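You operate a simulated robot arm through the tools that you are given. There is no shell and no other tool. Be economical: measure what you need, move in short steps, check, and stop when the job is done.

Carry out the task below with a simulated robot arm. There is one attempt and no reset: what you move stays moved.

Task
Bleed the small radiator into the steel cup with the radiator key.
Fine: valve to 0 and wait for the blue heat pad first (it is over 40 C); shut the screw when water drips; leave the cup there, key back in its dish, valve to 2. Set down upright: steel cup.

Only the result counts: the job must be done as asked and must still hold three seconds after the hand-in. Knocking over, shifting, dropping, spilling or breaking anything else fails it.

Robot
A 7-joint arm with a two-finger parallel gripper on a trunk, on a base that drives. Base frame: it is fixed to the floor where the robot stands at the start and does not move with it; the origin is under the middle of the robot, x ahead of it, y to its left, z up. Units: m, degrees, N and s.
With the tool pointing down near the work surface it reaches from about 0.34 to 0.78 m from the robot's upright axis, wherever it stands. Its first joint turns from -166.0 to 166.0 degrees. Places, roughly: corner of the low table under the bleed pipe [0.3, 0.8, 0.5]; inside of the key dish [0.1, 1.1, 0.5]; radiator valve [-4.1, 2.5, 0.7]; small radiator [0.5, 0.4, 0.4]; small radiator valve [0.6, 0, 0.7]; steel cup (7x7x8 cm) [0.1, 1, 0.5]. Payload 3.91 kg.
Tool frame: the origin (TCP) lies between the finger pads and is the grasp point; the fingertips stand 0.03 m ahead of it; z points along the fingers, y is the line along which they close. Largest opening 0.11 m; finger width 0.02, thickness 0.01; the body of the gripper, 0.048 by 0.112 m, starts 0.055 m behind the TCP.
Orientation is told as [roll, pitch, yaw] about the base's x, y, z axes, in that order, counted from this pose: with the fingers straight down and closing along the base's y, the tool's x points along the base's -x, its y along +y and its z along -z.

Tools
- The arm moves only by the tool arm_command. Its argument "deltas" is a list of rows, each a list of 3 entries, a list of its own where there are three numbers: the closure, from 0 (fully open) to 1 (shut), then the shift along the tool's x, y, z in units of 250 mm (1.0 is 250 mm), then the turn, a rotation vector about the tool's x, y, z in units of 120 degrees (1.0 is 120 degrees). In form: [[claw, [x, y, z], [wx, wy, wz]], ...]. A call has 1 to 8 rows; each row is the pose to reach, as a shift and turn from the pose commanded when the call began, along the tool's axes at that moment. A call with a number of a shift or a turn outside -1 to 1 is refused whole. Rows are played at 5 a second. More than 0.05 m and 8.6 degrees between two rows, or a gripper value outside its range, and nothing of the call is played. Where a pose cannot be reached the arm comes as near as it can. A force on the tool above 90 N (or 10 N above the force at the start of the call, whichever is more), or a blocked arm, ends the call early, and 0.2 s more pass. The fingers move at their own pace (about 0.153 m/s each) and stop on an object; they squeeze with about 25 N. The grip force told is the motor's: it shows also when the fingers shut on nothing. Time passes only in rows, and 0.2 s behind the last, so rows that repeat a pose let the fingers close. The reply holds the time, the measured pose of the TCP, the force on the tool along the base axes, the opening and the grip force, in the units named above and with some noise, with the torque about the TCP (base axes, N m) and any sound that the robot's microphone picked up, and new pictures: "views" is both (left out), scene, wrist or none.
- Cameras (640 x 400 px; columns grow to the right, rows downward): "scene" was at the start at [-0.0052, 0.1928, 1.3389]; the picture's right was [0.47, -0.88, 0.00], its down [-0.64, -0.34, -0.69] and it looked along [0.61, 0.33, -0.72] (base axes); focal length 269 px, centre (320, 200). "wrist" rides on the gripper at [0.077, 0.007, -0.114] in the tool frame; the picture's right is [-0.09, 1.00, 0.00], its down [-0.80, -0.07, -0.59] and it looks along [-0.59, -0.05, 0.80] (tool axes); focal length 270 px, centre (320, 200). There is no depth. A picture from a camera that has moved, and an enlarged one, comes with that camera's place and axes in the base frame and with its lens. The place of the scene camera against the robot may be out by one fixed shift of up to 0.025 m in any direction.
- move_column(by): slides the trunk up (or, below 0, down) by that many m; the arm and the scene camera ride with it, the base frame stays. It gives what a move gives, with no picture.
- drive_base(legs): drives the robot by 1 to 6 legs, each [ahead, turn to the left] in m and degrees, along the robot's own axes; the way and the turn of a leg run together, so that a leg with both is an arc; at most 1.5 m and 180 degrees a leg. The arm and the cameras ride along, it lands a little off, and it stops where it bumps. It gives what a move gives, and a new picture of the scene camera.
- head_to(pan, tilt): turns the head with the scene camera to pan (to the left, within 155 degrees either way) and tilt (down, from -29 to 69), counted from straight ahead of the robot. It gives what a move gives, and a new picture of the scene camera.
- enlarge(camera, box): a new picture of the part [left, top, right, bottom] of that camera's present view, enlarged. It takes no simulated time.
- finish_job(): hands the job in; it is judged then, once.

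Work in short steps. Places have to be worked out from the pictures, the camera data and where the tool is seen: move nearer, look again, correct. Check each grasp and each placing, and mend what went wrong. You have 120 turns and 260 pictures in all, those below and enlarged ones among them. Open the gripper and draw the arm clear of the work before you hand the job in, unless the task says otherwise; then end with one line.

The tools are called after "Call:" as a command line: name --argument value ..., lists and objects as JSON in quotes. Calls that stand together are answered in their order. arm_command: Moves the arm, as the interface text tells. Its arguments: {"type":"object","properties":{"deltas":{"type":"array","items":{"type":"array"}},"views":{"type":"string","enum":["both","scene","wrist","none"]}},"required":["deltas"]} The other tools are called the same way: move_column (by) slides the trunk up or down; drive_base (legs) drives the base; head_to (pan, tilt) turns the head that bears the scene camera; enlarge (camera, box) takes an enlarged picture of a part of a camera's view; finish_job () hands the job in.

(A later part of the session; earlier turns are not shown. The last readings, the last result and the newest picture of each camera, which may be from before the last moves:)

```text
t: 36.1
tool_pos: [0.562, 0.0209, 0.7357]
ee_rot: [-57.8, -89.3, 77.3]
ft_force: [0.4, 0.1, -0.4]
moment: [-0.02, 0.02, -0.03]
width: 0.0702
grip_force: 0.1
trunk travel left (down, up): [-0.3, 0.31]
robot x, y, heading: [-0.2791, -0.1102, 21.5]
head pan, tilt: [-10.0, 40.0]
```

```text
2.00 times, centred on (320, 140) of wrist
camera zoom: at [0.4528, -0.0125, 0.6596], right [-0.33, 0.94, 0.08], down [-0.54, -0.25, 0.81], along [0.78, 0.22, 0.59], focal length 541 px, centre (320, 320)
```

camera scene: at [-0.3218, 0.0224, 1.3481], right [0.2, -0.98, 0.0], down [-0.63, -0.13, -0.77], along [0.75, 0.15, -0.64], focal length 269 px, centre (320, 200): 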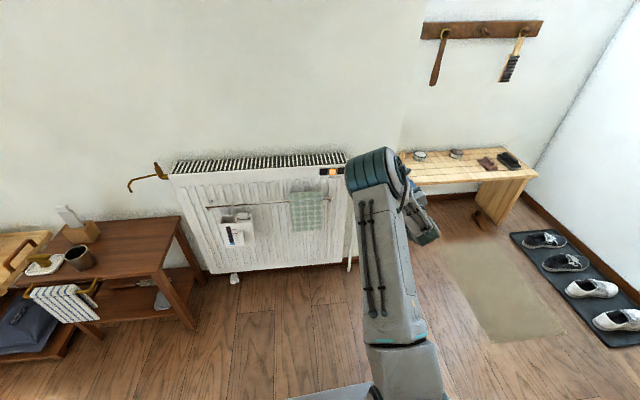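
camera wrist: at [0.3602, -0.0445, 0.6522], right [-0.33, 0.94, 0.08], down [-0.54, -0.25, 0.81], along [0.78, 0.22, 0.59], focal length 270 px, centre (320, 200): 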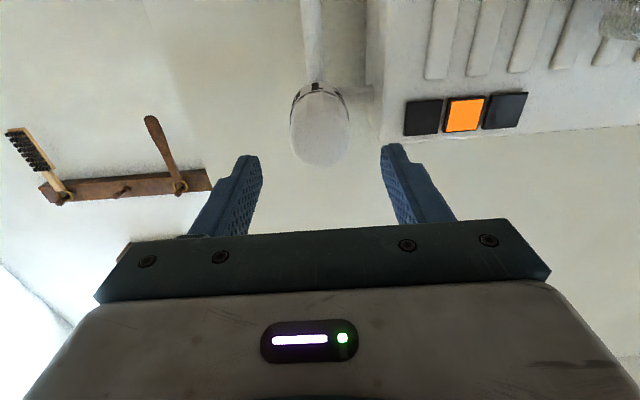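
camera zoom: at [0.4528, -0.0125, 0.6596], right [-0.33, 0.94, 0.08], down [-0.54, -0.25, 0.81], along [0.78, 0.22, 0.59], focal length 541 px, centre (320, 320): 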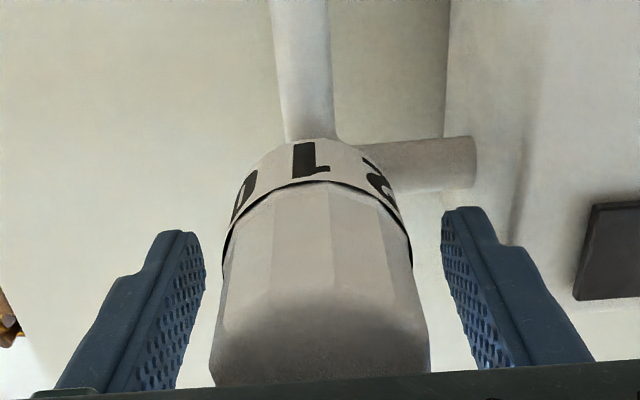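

Digit 1 is at the bottom. I grip and turn clockwise (tool +z) 60° first, watching the moment.

Call:
arm_command --deltas '[[1, [0, 0, 0], [0, 0, 0]], [1, [0, 0, 0], [0, 0, 0]], [1, [0, 0, 0], [0, 0, 0]]]' --views "none"

Call:
arm_command --deltas '[[1, [0, 0, 0], [0, 0, 0.06]], [1, [0, 0, 0], [0, 0, 0.12]], [1, [0, 0, 0], [0, 0, 0.18]], [1, [0, 0, 0], [0, 0, 0.24]], [1, [0, 0, 0], [0, 0, 0.24]]]' --views "none"

Call:
enlarge --camera "wrist" --box '[200, 40, 440, 240]'

```text
t: 36.9
tool_pos: [0.5634, 0.0205, 0.7347]
ee_rot: [-56.8, -89.3, 76.2]
ft_force: [0.1, 4.7, 0.1]
moment: [-0.17, 0.62, -3.68]
width: 0.0486
grip_force: 44.3
trunk travel left (down, up): [-0.3, 0.31]
robot x, y, heading: [-0.2793, -0.1089, 21.6]
head pan, tilt: [-10.0, 40.0]
```

```text
t: 38.1
tool_pos: [0.5639, 0.017, 0.7351]
ee_rot: [88.8, -61.7, -69.8]
ft_force: [1.0, -8.7, -3.9]
moment: [-0.62, 1.71, -2.54]
width: 0.0471
grip_force: 45.3
trunk travel left (down, up): [-0.3, 0.31]
robot x, y, heading: [-0.278, -0.1105, 21.3]
head pan, tilt: [-10.0, 40.0]
```

```text
2.00 times, centred on (320, 140) of wrist
camera zoom: at [0.4413, 0.0198, 0.6719], right [-0.27, 0.79, 0.55], down [-0.41, -0.61, 0.68], along [0.87, -0.04, 0.49], focal length 541 px, centre (320, 320)
```

zoom: 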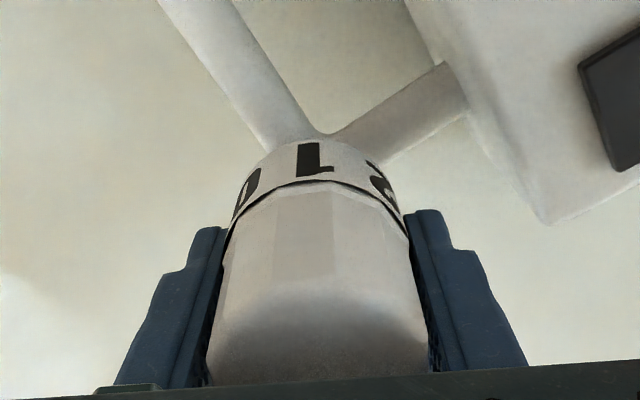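

The knob follows. Continue clockwise another 56°.

Call:
arm_command --deltas '[[1, [0, 0, 0], [0, 0, 0.06]], [1, [0, 0, 0], [0, 0, 0.12]], [1, [0, 0, 0], [0, 0, 0.18]], [1, [0, 0, 0], [0, 0, 0.24]], [1, [0, 0, 0], [0, 0, 0.3]], [1, [0, 0, 0], [0, 0, 0.36]], [1, [0, 0, 0], [0, 0, 0.42]], [1, [0, 0, 0], [0, 0, 0.47]]]' --views "none"

Call:
enlarge --camera "wrist" --box '[200, 40, 440, 240]'

```text
t: 39.9
tool_pos: [0.5646, 0.0105, 0.7309]
ee_rot: [89.2, -5.4, -71.1]
ft_force: [13.9, -37.7, -31.6]
moment: [-0.28, -3.52, 1.37]
width: 0.0479
grip_force: 44.5
trunk travel left (down, up): [-0.3, 0.31]
robot x, y, heading: [-0.2801, -0.1125, 20.7]
head pan, tilt: [-10.0, 40.0]
```

```text
2.00 times, centred on (320, 140) of wrist
camera zoom: at [0.4326, 0.0468, 0.7328], right [0.01, 0.01, 1.0], down [-0.3, -0.95, 0.01], along [0.95, -0.3, -0.01], focal length 541 px, centre (320, 320)
```

zoom: 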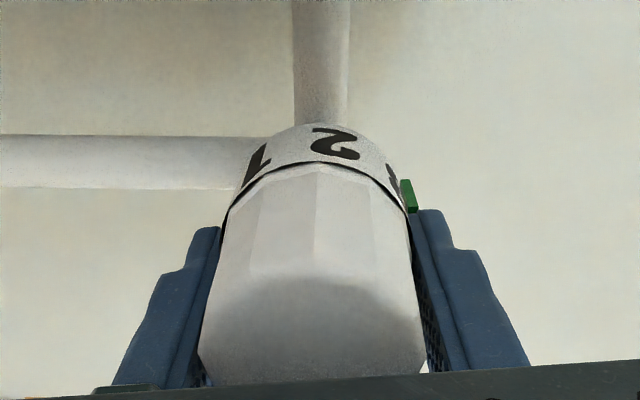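

The grip slipped partly (now about 3.9) and lateral force built up from being off-centre. I release and re-check the alignment.

Call:
arm_command --deltas '[[0.36, [0, 0, 0], [0, 0, 0]], [0.36, [0, 0, 0], [0, 0, 0]], [0.36, [0, 0, 0], [0, 0, 0]]]' --views "wrist"

Call:
enlarge --camera "wrist" --box '[200, 40, 440, 240]'

```text
t: 40.7
tool_pos: [0.5622, 0.0189, 0.7376]
ee_rot: [89.7, -5.4, -70.6]
ft_force: [-0.1, 0.0, 0.4]
moment: [0.01, 0.01, 0.01]
width: 0.0706
grip_force: 0.1
trunk travel left (down, up): [-0.3, 0.31]
robot x, y, heading: [-0.2798, -0.1056, 21.6]
head pan, tilt: [-10.0, 40.0]
camera wrist: at [0.4298, 0.0545, 0.7385], right [0.0, 0.01, 1.0], down [-0.29, -0.96, 0.01], along [0.96, -0.29, 0.0], focal length 270 px, centre (320, 200)
```

wrist: 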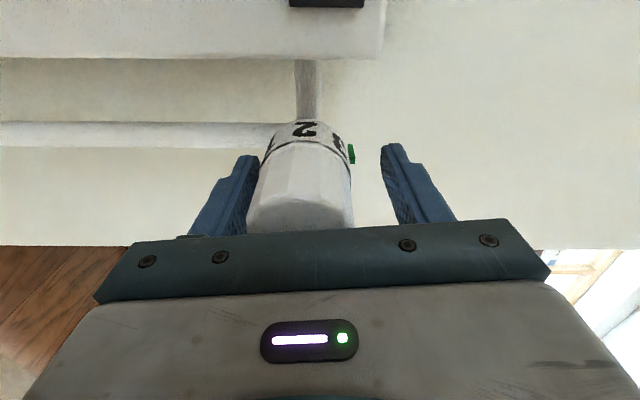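

```text
2.00 times, centred on (320, 140) of wrist
camera zoom: at [0.4298, 0.0545, 0.7385], right [0.0, 0.01, 1.0], down [-0.29, -0.96, 0.01], along [0.96, -0.29, 0.0], focal length 541 px, centre (320, 320)
```

zoom: 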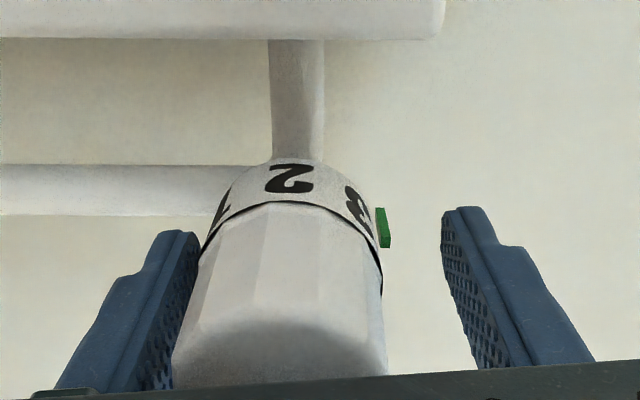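

The true axis is ~8 mm lower than the TCP. I shift down, regrip and continue clockwise.

Call:
arm_command --deltas '[[0.36, [0, -0.033, 0], [0, 0, 0]], [1, [0, -0.033, 0], [0, 0, 0]], [1, [0, -0.033, 0], [0, 0, 0]], [1, [0, -0.033, 0], [0, 0, 0]]]' --views "none"

Call:
arm_command --deltas '[[1, [0, 0, 0], [0, 0, 0.06]], [1, [0, 0, 0], [0, 0, 0.12]], [1, [0, 0, 0], [0, 0, 0.18]], [1, [0, 0, 0], [0, 0, 0.24]], [1, [0, 0, 0], [0, 0, 0.3]], [1, [0, 0, 0], [0, 0, 0.36]], [1, [0, 0, 0], [0, 0, 0.36]]]' --views "none"

Call:
enlarge --camera "wrist" --box '[200, 40, 440, 240]'

```text
t: 41.7
tool_pos: [0.5641, 0.0199, 0.7305]
ee_rot: [89.7, -5.4, -70.5]
ft_force: [2.8, 2.0, -1.7]
moment: [0.67, -2.1, 0.49]
width: 0.0474
grip_force: 45.2
trunk travel left (down, up): [-0.3, 0.31]
robot x, y, heading: [-0.2771, -0.1125, 21.6]
head pan, tilt: [-10.0, 40.0]
```

```text
t: 43.3
tool_pos: [0.5646, 0.0195, 0.7287]
ee_rot: [89.4, 37.8, -70.9]
ft_force: [-1.3, 1.1, -6.6]
moment: [0.45, -3.18, -1.07]
width: 0.0483
grip_force: 44.8
trunk travel left (down, up): [-0.3, 0.31]
robot x, y, heading: [-0.2808, -0.1138, 21.5]
head pan, tilt: [-10.0, 40.0]
```

```text
2.00 times, centred on (320, 140) of wrist
camera zoom: at [0.4374, 0.0339, 0.7827], right [0.23, -0.64, 0.73], down [-0.37, -0.75, -0.54], along [0.9, -0.14, -0.41], focal length 541 px, centre (320, 320)
```

zoom: 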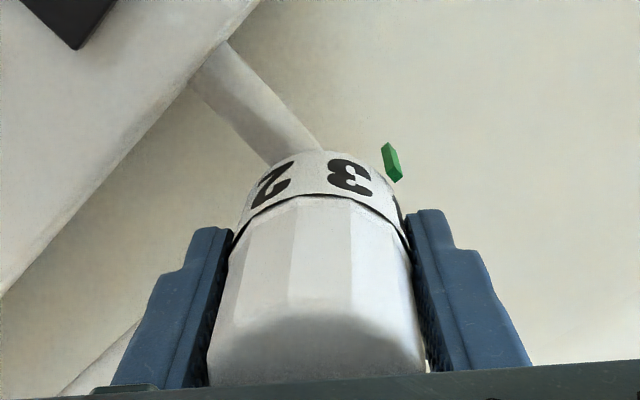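

It slipped again (reads ~3.7): only the fingertips hold the tapered cap. I release, go 12 mm deeper, and turn more slowly.

Call:
arm_command --deltas '[[0.36, [0, 0, 0], [0, 0, 0]], [0.36, [0, 0, 0.025], [0, 0, 0]], [0.36, [0, 0, 0.05], [0, 0, 0]], [1, [0, 0, 0.05], [0, 0, 0]], [1, [0, 0, 0.05], [0, 0, 0]], [1, [0, 0, 0.05], [0, 0, 0]]]' --views "none"

Call:
enlarge --camera "wrist" --box '[200, 40, 440, 240]'

Call:
arm_command --deltas '[[1, [0, 0, 0], [0, 0, 0.03]], [1, [0, 0, 0], [0, 0, 0.06]], [1, [0, 0, 0], [0, 0, 0.09]], [1, [0, 0, 0], [0, 0, 0.12]], [1, [0, 0, 0], [0, 0, 0.15]], [1, [0, 0, 0], [0, 0, 0.18]], [1, [0, 0, 0], [0, 0, 0.18]]]' --views "none"

Call:
enlarge --camera "wrist" --box '[200, 40, 440, 240]'

```text
t: 44.7
tool_pos: [0.5746, 0.0228, 0.7286]
ee_rot: [89.7, 37.7, -70.9]
ft_force: [-2.3, 1.5, -5.7]
moment: [1.06, -3.21, -1.82]
width: 0.0482
grip_force: 45.3
trunk travel left (down, up): [-0.3, 0.31]
robot x, y, heading: [-0.2832, -0.1126, 21.6]
head pan, tilt: [-10.0, 40.0]
```

```text
2.00 times, centred on (320, 140) of wrist
camera zoom: at [0.4494, 0.0382, 0.7823], right [0.23, -0.64, 0.73], down [-0.37, -0.75, -0.54], along [0.9, -0.15, -0.41], focal length 541 px, centre (320, 320)
```

zoom: 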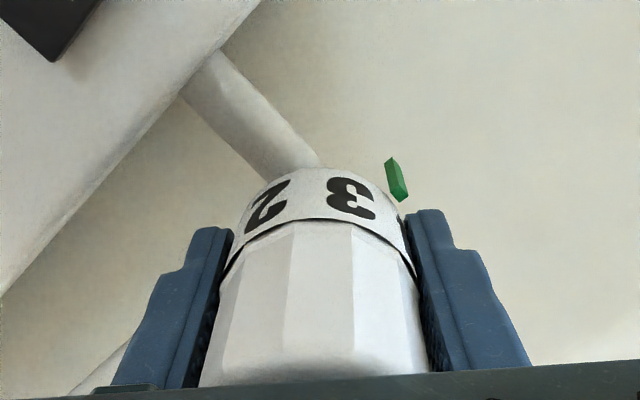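

```text
t: 46.3
tool_pos: [0.5758, 0.0235, 0.7284]
ee_rot: [89.2, 59.3, -71.2]
ft_force: [-4.6, 1.4, -5.4]
moment: [0.08, -3.07, -1.97]
width: 0.0494
grip_force: 44.8
trunk travel left (down, up): [-0.3, 0.31]
robot x, y, heading: [-0.2777, -0.1102, 21.4]
head pan, tilt: [-10.0, 40.0]
```

```text
2.00 times, centred on (320, 140) of wrist
camera zoom: at [0.4575, 0.017, 0.7995], right [0.3, -0.85, 0.43], down [-0.45, -0.53, -0.72], along [0.84, 0.02, -0.54], focal length 541 px, centre (320, 320)
```

zoom: 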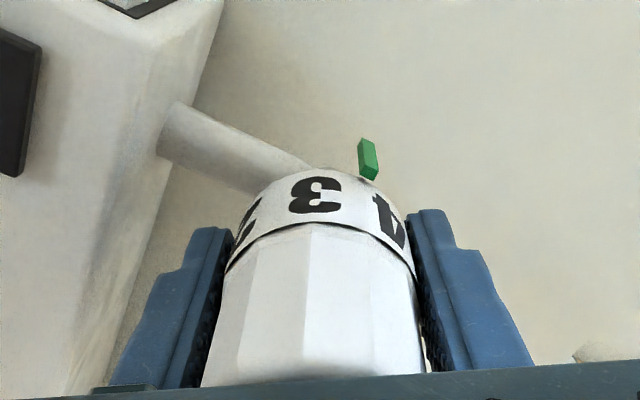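

The knob doesn't move further clockwise: there is a hard stop near 3.6, opposite the 0. So 0 is reached the other way (anticlockwise through the gap, 180°). I turn back anticlockwise.

Call:
arm_command --deltas '[[1, [0, 0, 0], [0, 0, -0.05]], [1, [0, 0, 0], [0, 0, -0.1]], [1, [0, 0, 0], [0, 0, -0.15]], [1, [0, 0, 0], [0, 0, -0.2]], [1, [0, 0, 0], [0, 0, -0.25]], [1, [0, 0, 0], [0, 0, -0.3]], [1, [0, 0, 0], [0, 0, -0.35]], [1, [0, 0, 0], [0, 0, -0.35]]]' --views "none"

Call:
enlarge --camera "wrist" --box '[200, 40, 440, 240]'

```text
t: 48.1
tool_pos: [0.5756, 0.0236, 0.7305]
ee_rot: [89.7, 17.3, -70.7]
ft_force: [8.8, 4.1, -1.0]
moment: [0.85, -2.76, -1.16]
width: 0.0482
grip_force: 44.6
trunk travel left (down, up): [-0.3, 0.31]
robot x, y, heading: [-0.2803, -0.1147, 21.5]
head pan, tilt: [-10.0, 40.0]
```

```text
2.00 times, centred on (320, 140) of wrist
camera zoom: at [0.4448, 0.0524, 0.7599], right [0.13, -0.36, 0.93], down [-0.32, -0.9, -0.3], along [0.94, -0.25, -0.23], focal length 541 px, centre (320, 320)
```

zoom: 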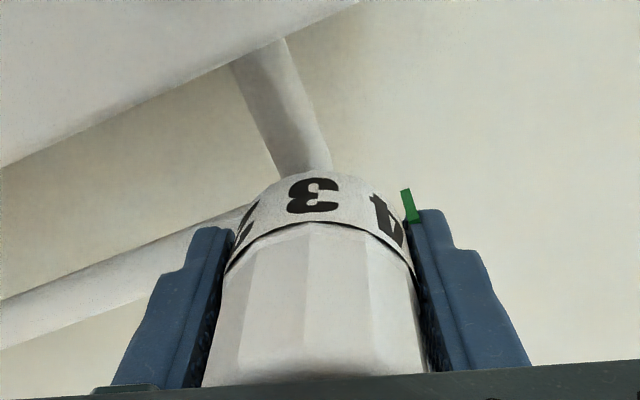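

It follows fully anticlockwise. Continue in two more strokes.

Call:
arm_command --deltas '[[1, [0, 0, 0], [0, 0, -0.06]], [1, [0, 0, 0], [0, 0, -0.12]], [1, [0, 0, 0], [0, 0, -0.18]], [1, [0, 0, 0], [0, 0, -0.24]], [1, [0, 0, 0], [0, 0, -0.3]], [1, [0, 0, 0], [0, 0, -0.36]], [1, [0, 0, 0], [0, 0, -0.42]], [1, [0, 0, 0], [0, 0, -0.42]]]' --views "none"

Call:
arm_command --deltas '[[1, [0, 0, 0], [0, 0, -0.06]], [1, [0, 0, 0], [0, 0, -0.12]], [1, [0, 0, 0], [0, 0, -0.18]], [1, [0, 0, 0], [0, 0, -0.24]], [1, [0, 0, 0], [0, 0, -0.3]], [1, [0, 0, 0], [0, 0, -0.36]], [1, [0, 0, 0], [0, 0, -0.4]], [1, [0, 0, 0], [0, 0, -0.4]]]' --views "none"

Call:
enlarge --camera "wrist" --box '[200, 40, 440, 240]'

```text
t: 49.9
tool_pos: [0.5748, 0.0232, 0.7306]
ee_rot: [89.8, -33.1, -70.5]
ft_force: [14.3, 0.8, 19.7]
moment: [-1.06, 3.16, -1.55]
width: 0.0482
grip_force: 44.9
trunk travel left (down, up): [-0.3, 0.31]
robot x, y, heading: [-0.2772, -0.1074, 21.6]
head pan, tilt: [-10.0, 40.0]
```

```text
t: 51.7
tool_pos: [0.5748, 0.0247, 0.7313]
ee_rot: [89.2, -81.2, -69.8]
ft_force: [14.9, 9.7, 21.4]
moment: [-0.24, 0.62, -3.31]
width: 0.0494
grip_force: 45.0
trunk travel left (down, up): [-0.3, 0.31]
robot x, y, heading: [-0.28, -0.1103, 21.5]
head pan, tilt: [-10.0, 40.0]
```

```text
2.00 times, centred on (320, 140) of wrist
camera zoom: at [0.4609, 0.0032, 0.6567], right [-0.32, 0.92, 0.24], down [-0.49, -0.38, 0.78], along [0.81, 0.13, 0.58], focal length 541 px, centre (320, 320)
```

zoom: 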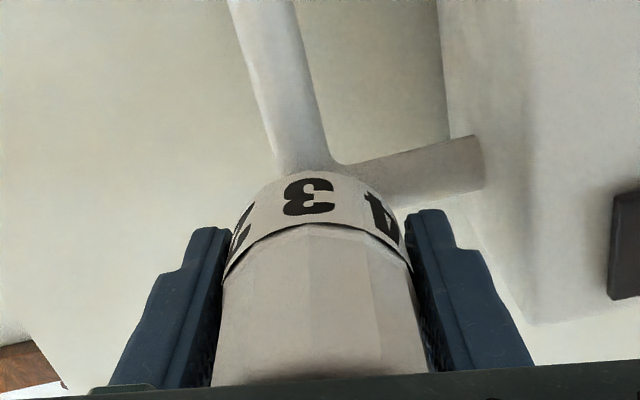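

Back near the original position. I turn 17° more, then release, and roll the hand to the other side so the camera can look from above.

Call:
arm_command --deltas '[[1, [0, 0, 0], [0, 0, -0.05]], [1, [0, 0, 0], [0, 0, -0.1]], [1, [0, 0, 0], [0, 0, -0.14]], [1, [0, 0, 0], [0, 0, -0.14]], [0.36, [0, 0, 0], [0, 0, -0.14]], [0.36, [0, 0, 0], [0, 0, -0.14]]]' --views "none"

Call:
enlarge --camera "wrist" --box '[200, 40, 440, 240]'

Call:
arm_command --deltas '[[0.36, [0, 0, -0.06], [0, 0, 0.07]], [0.36, [0, 0, -0.06], [0, 0, 0.14]], [0.36, [0, 0, -0.06], [0, 0, 0.21]], [0.36, [0, 0, -0.06], [0, 0, 0.28]], [0.36, [0, 0, -0.06], [0, 0, 0.35]], [0.36, [0, 0, -0.06], [0, 0, 0.42]], [0.36, [0, 0, -0.06], [0, 0, 0.49]], [0.36, [0, 0, -0.06], [0, 0, 0.56]]]' --views "none"

Call:
arm_command --deltas '[[0.36, [0, 0, 0], [0, 0, 0.07]], [0.36, [0, 0, 0], [0, 0, 0.14]], [0.36, [0, 0, 0], [0, 0, 0.21]], [0.36, [0, 0, 0], [0, 0, 0.28]], [0.36, [0, 0, 0], [0, 0, 0.35]], [0.36, [0, 0, 0], [0, 0, 0.42]], [0.36, [0, 0, 0], [0, 0, 0.49]], [0.36, [0, 0, 0], [0, 0, 0.56]]]' --views "none"

Call:
arm_command --deltas '[[0.36, [0, 0, 0], [0, 0, 0.07]], [0.36, [0, 0, 0], [0, 0, 0.14]], [0.36, [0, 0, 0], [0, 0, 0.21]], [0.36, [0, 0, 0], [0, 0, 0.28]], [0.36, [0, 0, 0], [0, 0, 0.34]], [0.36, [0, 0, 0], [0, 0, 0.34]]]' --views "wrist"

```text
t: 53.1
tool_pos: [0.5759, 0.0217, 0.7272]
ee_rot: [-86.4, -82.2, 105.8]
ft_force: [-0.2, 0.6, -0.5]
moment: [-0.01, -0.01, 0.03]
width: 0.0704
grip_force: 0.1
trunk travel left (down, up): [-0.3, 0.31]
robot x, y, heading: [-0.2792, -0.1116, 21.7]
head pan, tilt: [-10.0, 40.0]
```

```text
2.00 times, centred on (320, 140) of wrist
camera zoom: at [0.4681, -0.0194, 0.6517], right [-0.33, 0.94, -0.05], down [-0.57, -0.16, 0.81], along [0.75, 0.3, 0.59], focal length 541 px, centre (320, 320)
```

zoom: 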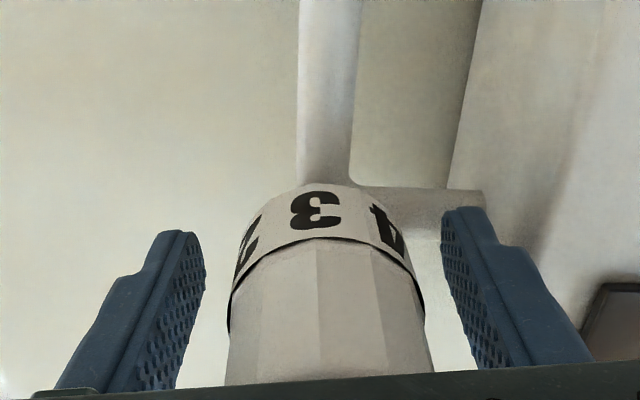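

```text
t: 54.9
tool_pos: [0.5623, 0.0186, 0.7289]
ee_rot: [89.5, -30.4, -70.5]
ft_force: [-0.4, 0.6, -0.2]
moment: [0.02, 0.01, 0.01]
width: 0.0704
grip_force: 0.1
trunk travel left (down, up): [-0.3, 0.31]
robot x, y, heading: [-0.2833, -0.1134, 21.6]
head pan, tilt: [-10.0, 40.0]
```

```text
t: 56.7
tool_pos: [0.5604, 0.0181, 0.7277]
ee_rot: [89.5, 36.7, -70.9]
ft_force: [0.0, 0.7, -0.1]
moment: [-0.01, 0.02, -0.02]
width: 0.0703
grip_force: 0.1
trunk travel left (down, up): [-0.3, 0.31]
robot x, y, heading: [-0.2822, -0.1121, 21.5]
head pan, tilt: [-10.0, 40.0]
```

```text
t: 58.1
tool_pos: [0.5622, 0.0179, 0.7287]
ee_rot: [88.4, 77.5, -72.2]
ft_force: [-1.0, -0.1, -0.4]
moment: [-0.02, -0.01, 0.03]
width: 0.0703
grip_force: 0.0
trunk travel left (down, up): [-0.3, 0.31]
robot x, y, heading: [-0.2774, -0.1123, 21.5]
head pan, tilt: [-10.0, 40.0]
camera wrist: at [0.451, -0.0105, 0.8064], right [0.33, -0.93, 0.13], down [-0.53, -0.3, -0.79], along [0.78, 0.19, -0.59], focal length 270 px, centre (320, 200)
```

wrist: 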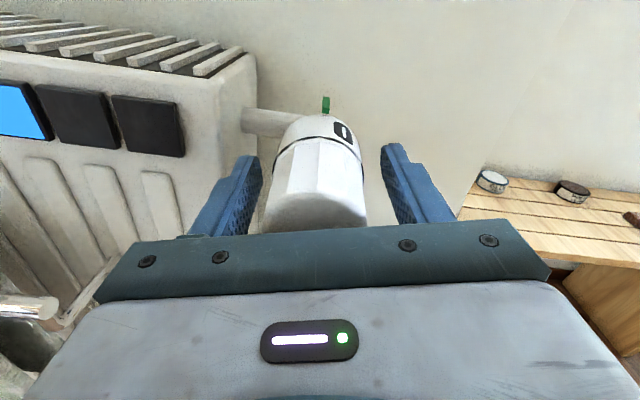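

The camera is on top now, and the left pad already shows blue. I enlarge to read how far 0 is from the pointer.

Call:
enlarge --camera "wrist" --box '[240, 80, 400, 200]'

Call:
enlarge --camera "scene" --box '[310, 130, 430, 205]'

```text
3.33 times, centred on (320, 140) of wrist
camera zoom: at [0.451, -0.0105, 0.8064], right [0.33, -0.93, 0.13], down [-0.53, -0.3, -0.79], along [0.78, 0.19, -0.59], focal length 901 px, centre (320, 400)
```

zoom: 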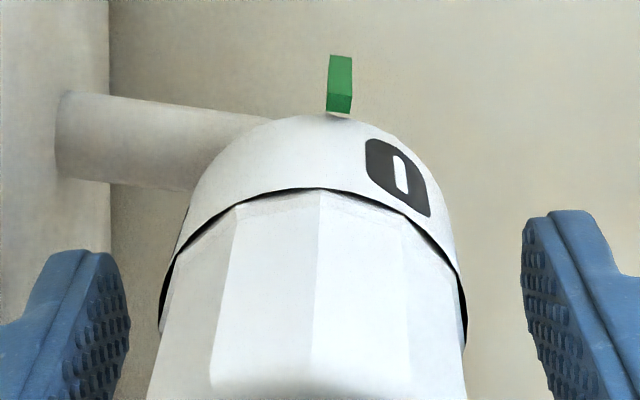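

```text
5.33 times, centred on (370, 168) of scene
camera zoom: at [-0.3216, 0.0221, 1.3481], right [0.2, -0.98, 0.0], down [-0.63, -0.13, -0.77], along [0.75, 0.15, -0.64], focal length 1433 px, centre (53, 373)
```

zoom: 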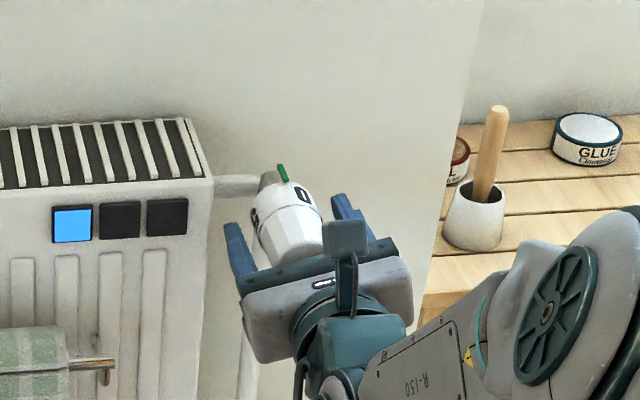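

The pad is blue; 0 is still ~28° right of the pointer. I centre, regrip and turn anticlockwise 28°.

Call:
arm_command --deltas '[[0.36, [0, -0.01, 0.025], [0, 0, 0]], [0.36, [0, -0.01, 0.05], [0, 0, 0]], [1, [0, -0.01, 0.05], [0, 0, 0]], [1, [0, -0.01, 0.05], [0, 0, 0]], [1, [0, -0.01, 0.05], [0, 0, 0]]]' --views "none"

Call:
arm_command --deltas '[[1, [0, 0, 0], [0, 0, -0.05]], [1, [0, 0, 0], [0, 0, -0.1]], [1, [0, 0, 0], [0, 0, -0.15]], [1, [0, 0, 0], [0, 0, -0.2]], [1, [0, 0, 0], [0, 0, -0.235]], [1, [0, 0, 0], [0, 0, -0.235]]]' --views "none"

Call:
enlarge --camera "wrist" --box '[240, 80, 400, 200]'

```text
t: 59.3
tool_pos: [0.5721, 0.0218, 0.7286]
ee_rot: [88.6, 77.5, -72.2]
ft_force: [4.7, -0.7, 0.8]
moment: [0.11, -0.33, -3.51]
width: 0.0484
grip_force: 45.1
trunk travel left (down, up): [-0.3, 0.31]
robot x, y, heading: [-0.2748, -0.1069, 21.4]
head pan, tilt: [-10.0, 40.0]
```

```text
t: 60.7
tool_pos: [0.5717, 0.0228, 0.7286]
ee_rot: [89.6, 49.3, -71.1]
ft_force: [8.7, -13.0, 4.4]
moment: [0.41, -1.26, -2.99]
width: 0.0483
grip_force: 44.6
trunk travel left (down, up): [-0.3, 0.31]
robot x, y, heading: [-0.2799, -0.1138, 21.4]
head pan, tilt: [-10.0, 40.0]
```

```text
3.33 times, centred on (320, 140) of wrist
camera zoom: at [0.4503, 0.0275, 0.7927], right [0.27, -0.77, 0.58], down [-0.41, -0.64, -0.65], along [0.87, -0.06, -0.49], focal length 901 px, centre (320, 400)
```

zoom: 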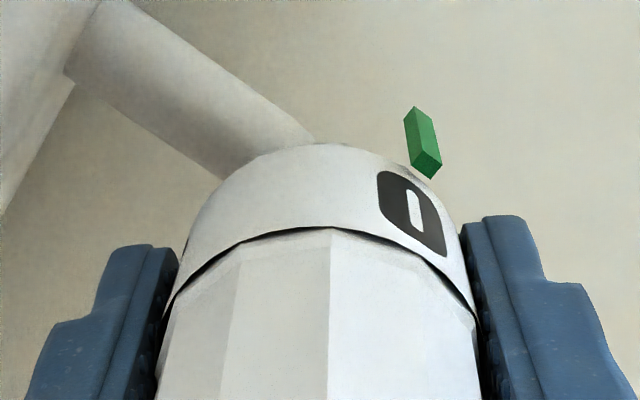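

0 looks aligned with the pointer now. I release, back off and verify with both cameras.

Call:
arm_command --deltas '[[0.36, [0, 0, 0], [0, 0, 0]], [0.36, [0, 0, 0], [0, 0, 0.05]], [0.36, [0, 0, -0.1], [0, 0, 0.11]], [0.36, [0, 0, -0.2], [0, 0, 0.17]], [0.36, [0, 0, -0.3], [0, 0, 0.23]], [0.36, [0, 0, -0.4], [0, 0, 0.28]], [0.36, [0, 0, -0.4], [0, 0, 0.28]]]' --views "none"

Call:
enlarge --camera "wrist" --box '[260, 40, 380, 130]'

Call:
enlarge --camera "scene" --box '[310, 145, 400, 205]'

```text
t: 62.3
tool_pos: [0.4778, -0.0114, 0.729]
ee_rot: [87.3, 82.9, -73.2]
ft_force: [0.2, 0.5, -0.4]
moment: [0.0, -0.04, 0.01]
width: 0.0706
grip_force: 0.0
trunk travel left (down, up): [-0.3, 0.31]
robot x, y, heading: [-0.277, -0.1089, 21.7]
head pan, tilt: [-10.0, 40.0]
```

```text
4.44 times, centred on (320, 85) of wrist
camera zoom: at [0.3697, -0.0458, 0.8074], right [0.33, -0.94, 0.04], down [-0.56, -0.23, -0.8], along [0.76, 0.25, -0.6], focal length 1201 px, centre (320, 711)
```

zoom: 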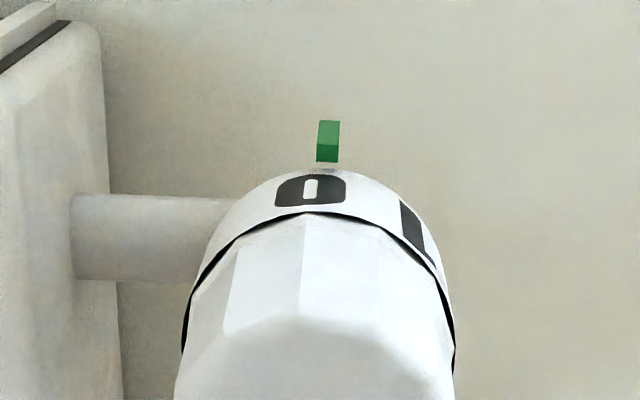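

```text
6.67 times, centred on (355, 175) of scene
camera zoom: at [-0.3217, 0.022, 1.3481], right [0.2, -0.98, 0.0], down [-0.63, -0.13, -0.77], along [0.75, 0.15, -0.64], focal length 1791 px, centre (87, 367)
```

zoom: 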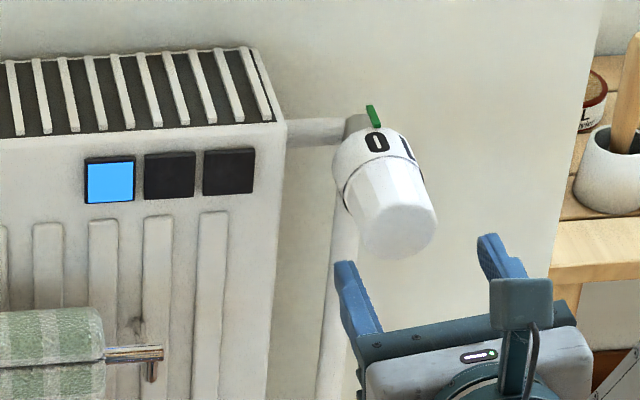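

0 is ~6° past the pointer. I'll regrip and nudge back 6° clockwise.

Call:
arm_command --deltas '[[0.36, [0, 0, 0.13], [0, 0, 0]], [0.36, [0, 0, 0.26], [0, 0, 0]], [0.36, [0, 0, 0.39], [0, 0, 0]], [1, [0, 0, 0.39], [0, 0, 0]], [1, [0, 0, 0.39], [0, 0, 0]], [1, [0, 0, 0.39], [0, 0, 0]], [1, [0, 0, 0.39], [0, 0, 0.03]], [1, [0, 0, 0.39], [0, 0, 0.055]]]' --views "none"

Call:
arm_command --deltas '[[1, [0, 0, 0], [0, 0, 0]], [0.36, [0, 0, 0], [0, 0, 0]], [0.36, [0, 0, 0], [0, 0, 0]], [0.36, [0, 0, -0.13], [0, 0, 0]], [0.36, [0, 0, -0.26], [0, 0, 0]], [0.36, [0, 0, -0.4], [0, 0, 0]], [0.36, [0, 0, -0.53], [0, 0, 0]], [0.36, [0, 0, -0.53], [0, 0, 0]]]' --views "none"

Call:
enlarge --camera "wrist" --box '[260, 20, 380, 110]'

```text
t: 64.1
tool_pos: [0.5695, 0.0215, 0.7267]
ee_rot: [53.2, 89.2, -107.4]
ft_force: [-13.0, -2.2, -5.7]
moment: [0.36, -1.1, -3.29]
width: 0.0491
grip_force: 44.5
trunk travel left (down, up): [-0.3, 0.31]
robot x, y, heading: [-0.2833, -0.1124, 21.4]
head pan, tilt: [-10.0, 40.0]
```

```text
t: 65.9
tool_pos: [0.4444, -0.0202, 0.7284]
ee_rot: [60.8, 89.3, -99.8]
ft_force: [-0.3, 0.4, 0.2]
moment: [0.04, 0.01, -0.02]
width: 0.0704
grip_force: 0.0
trunk travel left (down, up): [-0.3, 0.31]
robot x, y, heading: [-0.2804, -0.1129, 21.5]
head pan, tilt: [-10.0, 40.0]
```

```text
4.44 times, centred on (320, 65) of wrist
camera zoom: at [0.3395, -0.0643, 0.807], right [0.33, -0.94, -0.08], down [-0.59, -0.14, -0.8], along [0.74, 0.31, -0.6], focal length 1201 px, centre (320, 800)
```

zoom: 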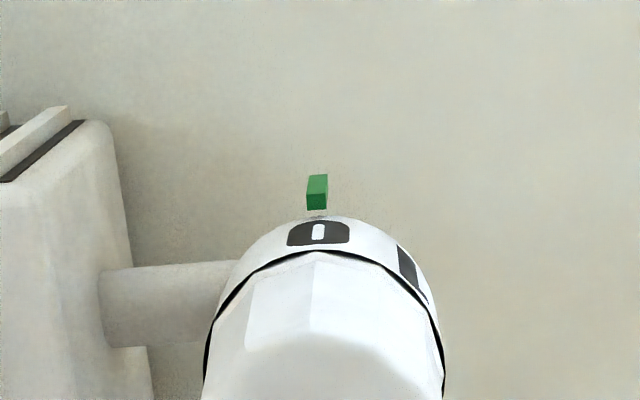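

0 is now right under the pointer. Now I withdraw up and back and unroll the wrist, then pitch down for the table work.

Call:
arm_command --deltas '[[0.2, [0.1, 0, -0.05], [0, 0, -0.07]], [0.1, [0.2, 0, -0.1], [0, 0, -0.14]], [0, [0.3, 0, -0.15], [0, 0, -0.21]], [0, [0.4, 0, -0.2], [0, 0, -0.28]], [0, [0.5, 0, -0.25], [0, 0, -0.35]], [0, [0.6, 0, -0.3], [0, 0, -0.42]], [0, [0.7, 0, -0.3], [0, 0, -0.49]], [0, [0.8, 0, -0.3], [0, 0, -0.56]]]' --views "none"

Call:
arm_command --deltas '[[0, [0, 0, 0], [0, 0, -0.07]], [0, [0, 0, 0], [0, 0, -0.14]], [0, [0, 0, 0], [0, 0, -0.21]], [0, [0, 0, 0], [0, 0, -0.28]], [0, [0, 0, 0], [0, 0, -0.35]], [0, [0, 0, 0], [0, 0, -0.42]], [0, [0, 0, 0], [0, 0, -0.49]], [0, [0, 0, 0], [0, 0, -0.56]]]' --views "none"

Call:
arm_command --deltas '[[0, [0, 0, 0], [0, 0, -0.07]], [0, [0, 0, 0], [0, 0, -0.14]], [0, [0, 0, 0], [0, 0, -0.21]], [0, [0, 0, 0], [0, 0, -0.28]], [0, [0, 0, 0], [0, 0, -0.35]], [0, [0, 0, 0], [0, 0, -0.39]], [0, [0, 0, 0], [0, 0, -0.39]]]' --views "wrist"

```text
t: 67.7
tool_pos: [0.3738, -0.043, 0.9294]
ee_rot: [89.6, 22.0, -70.9]
ft_force: [0.4, -0.5, -0.4]
moment: [0.02, -0.01, 0.0]
width: 0.1102
grip_force: 0.0
trunk travel left (down, up): [-0.3, 0.31]
robot x, y, heading: [-0.2794, -0.1122, 21.4]
head pan, tilt: [-10.0, 40.0]
```

```text
t: 69.5
tool_pos: [0.3747, -0.044, 0.9293]
ee_rot: [89.4, -45.2, -70.1]
ft_force: [0.6, -0.1, 0.2]
moment: [0.02, 0.05, 0.0]
width: 0.11
grip_force: 0.1
trunk travel left (down, up): [-0.3, 0.31]
robot x, y, heading: [-0.2798, -0.1122, 21.7]
head pan, tilt: [-10.0, 40.0]
```

```text
t: 71.1
tool_pos: [0.3749, -0.0419, 0.9285]
ee_rot: [-78.9, -88.2, 98.2]
ft_force: [0.6, -0.2, -0.1]
moment: [0.0, 0.0, 0.01]
width: 0.1099
grip_force: 0.0
trunk travel left (down, up): [-0.3, 0.31]
robot x, y, heading: [-0.2776, -0.1093, 21.8]
head pan, tilt: [-10.0, 40.0]
camera wrist: at [0.2654, -0.0767, 0.8531], right [-0.33, 0.94, 0.05], down [-0.54, -0.24, 0.81], along [0.77, 0.24, 0.59], focal length 270 px, centre (320, 200)
```

wrist: 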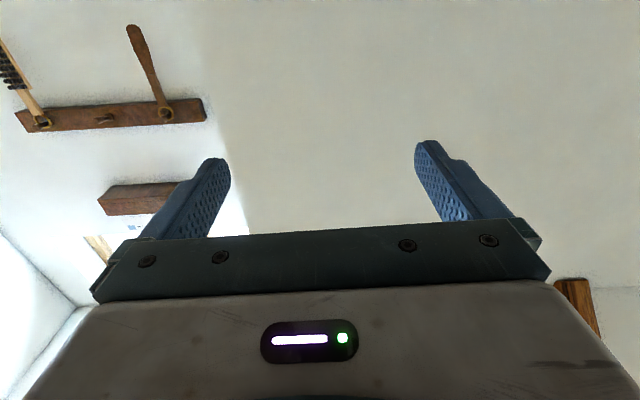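

Now pitch back to pointing down, rising 10 cm.

Call:
arm_command --deltas '[[0, [-0.05, 0, -0.05], [0, 0.07, 0]], [0, [-0.1, 0, -0.1], [0, 0.14, 0]], [0, [-0.15, 0, -0.15], [0, 0.21, 0]], [0, [-0.2, 0, -0.2], [0, 0.28, 0]], [0, [-0.25, 0, -0.25], [0, 0.35, 0]], [0, [-0.3, 0, -0.3], [0, 0.42, 0]], [0, [-0.35, 0, -0.35], [0, 0.49, 0]], [0, [-0.4, 0, -0.4], [0, 0.56, 0]]]' --views "none"

Call:
arm_command --deltas '[[0, [0, 0, 0], [0, 0.06, 0]], [0, [0, 0, 0], [0, 0.12, 0]], [0, [0, 0, 0], [0, 0.18, 0]], [0, [0, 0, 0], [0, 0.18, 0]]]' --views "none"

Call:
head_to --pan 30 --tilt 40

```text
t: 72.9
tool_pos: [0.2805, -0.0721, 1.0294]
ee_rot: [-2.1, -22.3, 20.0]
ft_force: [0.4, 1.1, 0.0]
moment: [-0.01, 0.02, -0.01]
width: 0.1105
grip_force: 0.2
trunk travel left (down, up): [-0.3, 0.31]
robot x, y, heading: [-0.2776, -0.1133, 21.5]
head pan, tilt: [-10.0, 40.0]
```

```text
t: 73.9
tool_pos: [0.2812, -0.0718, 1.0296]
ee_rot: [-1.8, -0.8, 19.4]
ft_force: [0.3, -0.9, -0.5]
moment: [0.01, -0.02, 0.0]
width: 0.1101
grip_force: 0.0
trunk travel left (down, up): [-0.3, 0.31]
robot x, y, heading: [-0.2797, -0.114, 21.5]
head pan, tilt: [-10.0, 40.0]
```

```text
t: 74.9
tool_pos: [0.2802, -0.072, 1.0306]
ee_rot: [-1.8, -0.8, 19.5]
ft_force: [-0.1, -0.2, -0.2]
moment: [-0.01, 0.01, 0.0]
width: 0.1095
grip_force: 0.0
trunk travel left (down, up): [-0.3, 0.31]
robot x, y, heading: [-0.2796, -0.1093, 21.4]
head pan, tilt: [30.0, 40.0]
camera scene: at [-0.352, 0.0717, 1.3481], right [0.78, -0.62, 0.0], down [-0.4, -0.5, -0.77], along [0.48, 0.6, -0.64], focal length 269 px, centre (320, 200)
```

scene: 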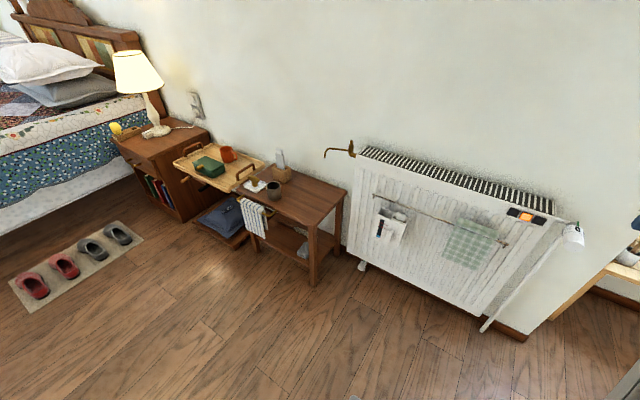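

The pad seems orange again; I enlarge pad and valve.

Call:
enlarge --camera "scene" --box '[490, 190, 610, 265]'

```text
5.33 times, centred on (550, 228) of scene
camera zoom: at [-0.352, 0.0717, 1.3481], right [0.78, -0.62, 0.0], down [-0.4, -0.5, -0.77], along [0.48, 0.6, -0.64], focal length 1433 px, centre (-907, 53)
```

zoom: 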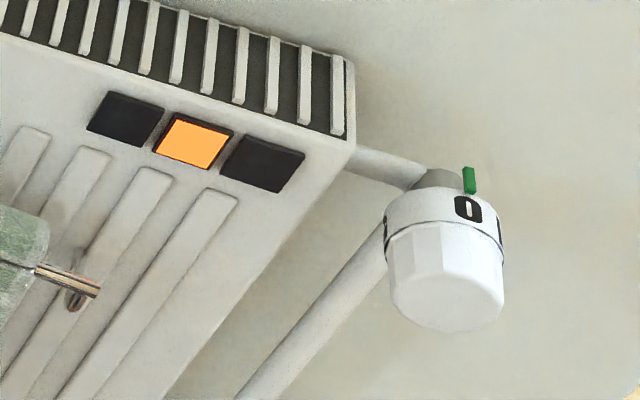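

0 sits at the green mark yet the pad went orange, whereas it turned blue while the knob was at the clockwise stop — where "0" is at the bottom (and at the start "3" was at the bottom). So the effective reading is the bottom digit, and closed is the clockwise stop. I go back to the valve.

Call:
arm_command --deltas '[[0, [-0.06, 0, 0.03], [0, -0.07, 0]], [0, [-0.12, 0, 0.06], [0, -0.14, 0]], [0, [-0.18, 0, 0.1], [0, -0.21, 0]], [0, [-0.24, 0, 0.15], [0, -0.28, 0]], [0, [-0.3, 0, 0.2], [0, -0.35, 0]], [0, [-0.36, 0, 0.25], [0, -0.42, 0]], [0, [-0.4, 0, 0.3], [0, -0.49, 0]], [0, [-0.4, 0, 0.36], [0, -0.56, 0]]]' --views "none"

Call:
arm_command --deltas '[[0.1, [0, 0, 0], [0, -0.06, 0]], [0.2, [0, 0, 0], [0, -0.12, 0]], [0.36, [0, 0, 0], [0, -0.18, 0]], [0.36, [0, 0, 0], [0, -0.18, 0]]]' --views "wrist"

```text
t: 76.7
tool_pos: [0.3756, -0.0404, 0.9409]
ee_rot: [-5.7, -67.6, 25.1]
ft_force: [1.1, -1.1, 0.3]
moment: [0.04, 0.07, 0.05]
width: 0.1099
grip_force: 0.0
trunk travel left (down, up): [-0.3, 0.31]
robot x, y, heading: [-0.2811, -0.1118, 21.5]
head pan, tilt: [30.0, 40.0]
```

```text
t: 77.7
tool_pos: [0.3766, -0.0429, 0.9419]
ee_rot: [-80.9, -88.2, 100.3]
ft_force: [0.5, -0.4, 0.8]
moment: [-0.03, -0.06, 0.04]
width: 0.0703
grip_force: 0.1
trunk travel left (down, up): [-0.3, 0.31]
robot x, y, heading: [-0.2792, -0.1126, 21.6]
head pan, tilt: [30.0, 40.0]
camera wrist: at [0.2673, -0.0763, 0.8657], right [-0.33, 0.94, 0.06], down [-0.54, -0.24, 0.81], along [0.77, 0.24, 0.59], focal length 270 px, centre (320, 200)
```

wrist: 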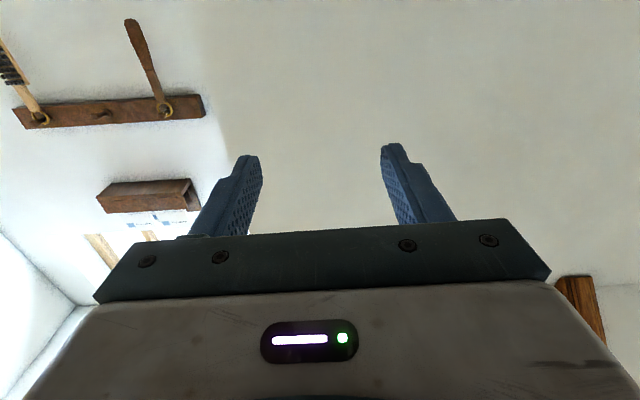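

Level and closed to 7 cm. Moving down to the pre-grasp in front of the knob.

Call:
arm_command --deltas '[[0.36, [0.15, -0.01, 0.07], [0, 0, 0]], [0.36, [0.3, -0.02, 0.14], [0, 0, 0]], [0.36, [0.45, -0.03, 0.21], [0, 0, 0]], [0.36, [0.6, -0.04, 0.28], [0, 0, 0]], [0.36, [0.73, -0.05, 0.35], [0, 0, 0]], [0.36, [0.848, -0.064, 0.426], [0, 0, 0]], [0.36, [0.848, -0.064, 0.426], [0, 0, 0]]]' --views "none"

Call:
enlarge --camera "wrist" --box '[200, 40, 440, 240]'

```text
t: 79.3
tool_pos: [0.4825, -0.0284, 0.7277]
ee_rot: [-78.3, -88.2, 97.8]
ft_force: [-0.3, 0.2, 0.9]
moment: [-0.01, -0.01, 0.0]
width: 0.0705
grip_force: 0.1
trunk travel left (down, up): [-0.3, 0.31]
robot x, y, heading: [-0.2788, -0.1117, 21.3]
head pan, tilt: [30.0, 40.0]
```

```text
2.00 times, centred on (320, 140) of wrist
camera zoom: at [0.3732, -0.0618, 0.6517], right [-0.33, 0.94, 0.06], down [-0.54, -0.24, 0.81], along [0.77, 0.24, 0.59], focal length 541 px, centre (320, 320)
```

zoom: 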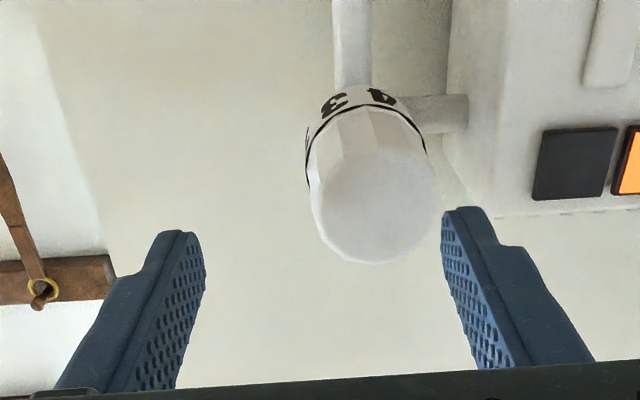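

I correct ~17 mm to the left, then advance 9.5 cm.

Call:
arm_command --deltas '[[0.36, [0, 0.067, 0], [0, 0, 0]], [0.36, [0, 0.067, 0.1], [0, 0, 0]], [0.36, [0, 0.067, 0.2], [0, 0, 0]], [0.36, [0, 0.067, 0.2], [0, 0, 0]]]' --views "none"

Call:
enlarge --camera "wrist" --box '[200, 40, 440, 240]'

```text
t: 80.3
tool_pos: [0.5259, 0.0041, 0.7273]
ee_rot: [-77.8, -88.2, 97.2]
ft_force: [-0.1, 0.1, 0.4]
moment: [0.02, 0.0, -0.01]
width: 0.0701
grip_force: 0.0
trunk travel left (down, up): [-0.3, 0.31]
robot x, y, heading: [-0.2755, -0.1103, 21.5]
head pan, tilt: [30.0, 40.0]
```

```text
2.00 times, centred on (320, 140) of wrist
camera zoom: at [0.4164, -0.0305, 0.6512], right [-0.33, 0.94, 0.06], down [-0.54, -0.24, 0.81], along [0.77, 0.24, 0.59], focal length 541 px, centre (320, 320)
```

zoom: 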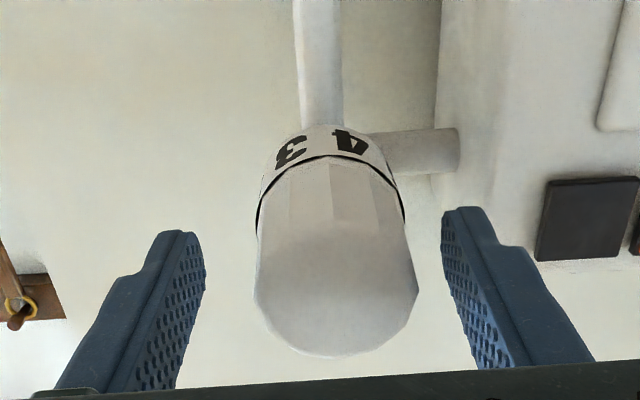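

Nearly centred; advance the last 4.8 cm with a 3 mm shift and grip.

Call:
arm_command --deltas '[[0.36, [0, 0.011, 0.1], [0, 0, 0]], [0.36, [0, 0.011, 0.19], [0, 0, 0]], [0.36, [0, 0.011, 0.19], [0, 0, 0]], [1, [0, 0.011, 0.19], [0, 0, 0]], [1, [0, 0.011, 0.19], [0, 0, 0]], [1, [0, 0.011, 0.19], [0, 0, 0]]]' --views "none"

Call:
arm_command --deltas '[[1, [0, 0, 0], [0, 0, 0.06]], [1, [0, 0, 0], [0, 0, 0.12]], [1, [0, 0, 0], [0, 0, 0.18]], [1, [0, 0, 0], [0, 0, 0.24]], [1, [0, 0, 0], [0, 0, 0.3]], [1, [0, 0, 0], [0, 0, 0.36]], [1, [0, 0, 0], [0, 0, 0.42]], [1, [0, 0, 0], [0, 0, 0.48]]]' --views "none"

Call:
enlarge --camera "wrist" --box '[200, 40, 440, 240]'

```text
t: 81.7
tool_pos: [0.5688, 0.0229, 0.726]
ee_rot: [-77.9, -88.2, 97.4]
ft_force: [0.0, 5.2, 0.8]
moment: [-0.07, 0.1, -4.04]
width: 0.0494
grip_force: 45.2
trunk travel left (down, up): [-0.3, 0.31]
robot x, y, heading: [-0.2805, -0.1087, 21.6]
head pan, tilt: [30.0, 40.0]
```

```text
t: 83.5
tool_pos: [0.5689, 0.024, 0.7281]
ee_rot: [89.5, -34.2, -70.2]
ft_force: [-5.6, 10.5, 0.2]
moment: [-0.64, 1.9, -1.55]
width: 0.048
grip_force: 45.3
trunk travel left (down, up): [-0.3, 0.31]
robot x, y, heading: [-0.2792, -0.1099, 21.7]
head pan, tilt: [30.0, 40.0]
```

```text
2.00 times, centred on (320, 140) of wrist
camera zoom: at [0.4378, 0.0497, 0.6919], right [-0.16, 0.46, 0.87], down [-0.32, -0.86, 0.4], along [0.93, -0.22, 0.28], focal length 541 px, centre (320, 320)
```

zoom: 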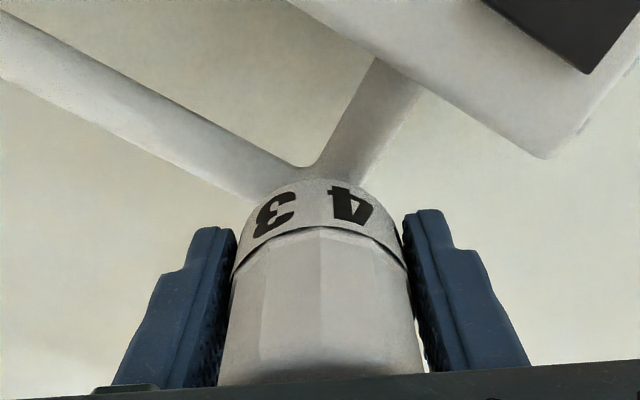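

Following without slip. Continue clockwise two more strokes toward the stop.

Call:
arm_command --deltas '[[1, [0, 0, 0], [0, 0, 0.06]], [1, [0, 0, 0], [0, 0, 0.12]], [1, [0, 0, 0], [0, 0, 0.18]], [1, [0, 0, 0], [0, 0, 0.24]], [1, [0, 0, 0], [0, 0, 0.3]], [1, [0, 0, 0], [0, 0, 0.36]], [1, [0, 0, 0], [0, 0, 0.42]], [1, [0, 0, 0], [0, 0, 0.48]]]' --views "none"

Call:
arm_command --deltas '[[1, [0, 0, 0], [0, 0, 0.06]], [1, [0, 0, 0], [0, 0, 0.12]], [1, [0, 0, 0], [0, 0, 0.18]], [1, [0, 0, 0], [0, 0, 0.24]], [1, [0, 0, 0], [0, 0, 0.3]], [1, [0, 0, 0], [0, 0, 0.34]], [1, [0, 0, 0], [0, 0, 0.34]]]' --views "none"

Call:
enlarge --camera "wrist" --box '[200, 40, 440, 240]'

```text
t: 85.3
tool_pos: [0.5682, 0.0249, 0.7324]
ee_rot: [89.9, 23.5, -70.6]
ft_force: [-0.2, 18.7, 7.0]
moment: [1.08, -3.24, -1.36]
width: 0.0481
grip_force: 45.1
trunk travel left (down, up): [-0.3, 0.31]
robot x, y, heading: [-0.2798, -0.1121, 21.7]
head pan, tilt: [30.0, 40.0]
```

```text
t: 86.9
tool_pos: [0.5687, 0.0226, 0.7316]
ee_rot: [90.0, 64.1, -70.6]
ft_force: [16.6, 19.9, 22.7]
moment: [0.3, -0.91, -2.98]
width: 0.0486
grip_force: 45.3
trunk travel left (down, up): [-0.3, 0.31]
robot x, y, heading: [-0.2801, -0.1096, 21.5]
head pan, tilt: [30.0, 40.0]
```

```text
2.00 times, centred on (320, 140) of wrist
camera zoom: at [0.4515, 0.0108, 0.8046], right [0.31, -0.88, 0.35], down [-0.47, -0.47, -0.75], along [0.83, 0.07, -0.56], focal length 541 px, centre (320, 320)
```

zoom: 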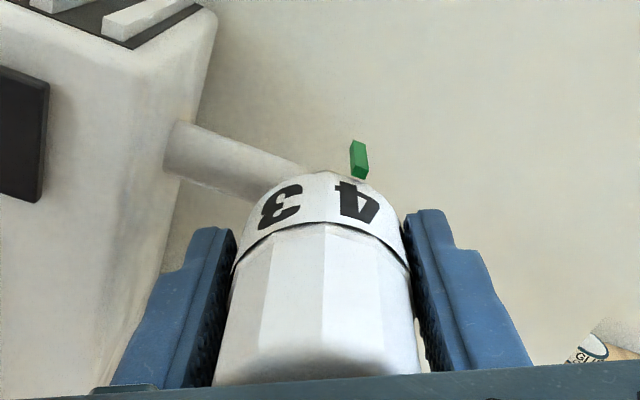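

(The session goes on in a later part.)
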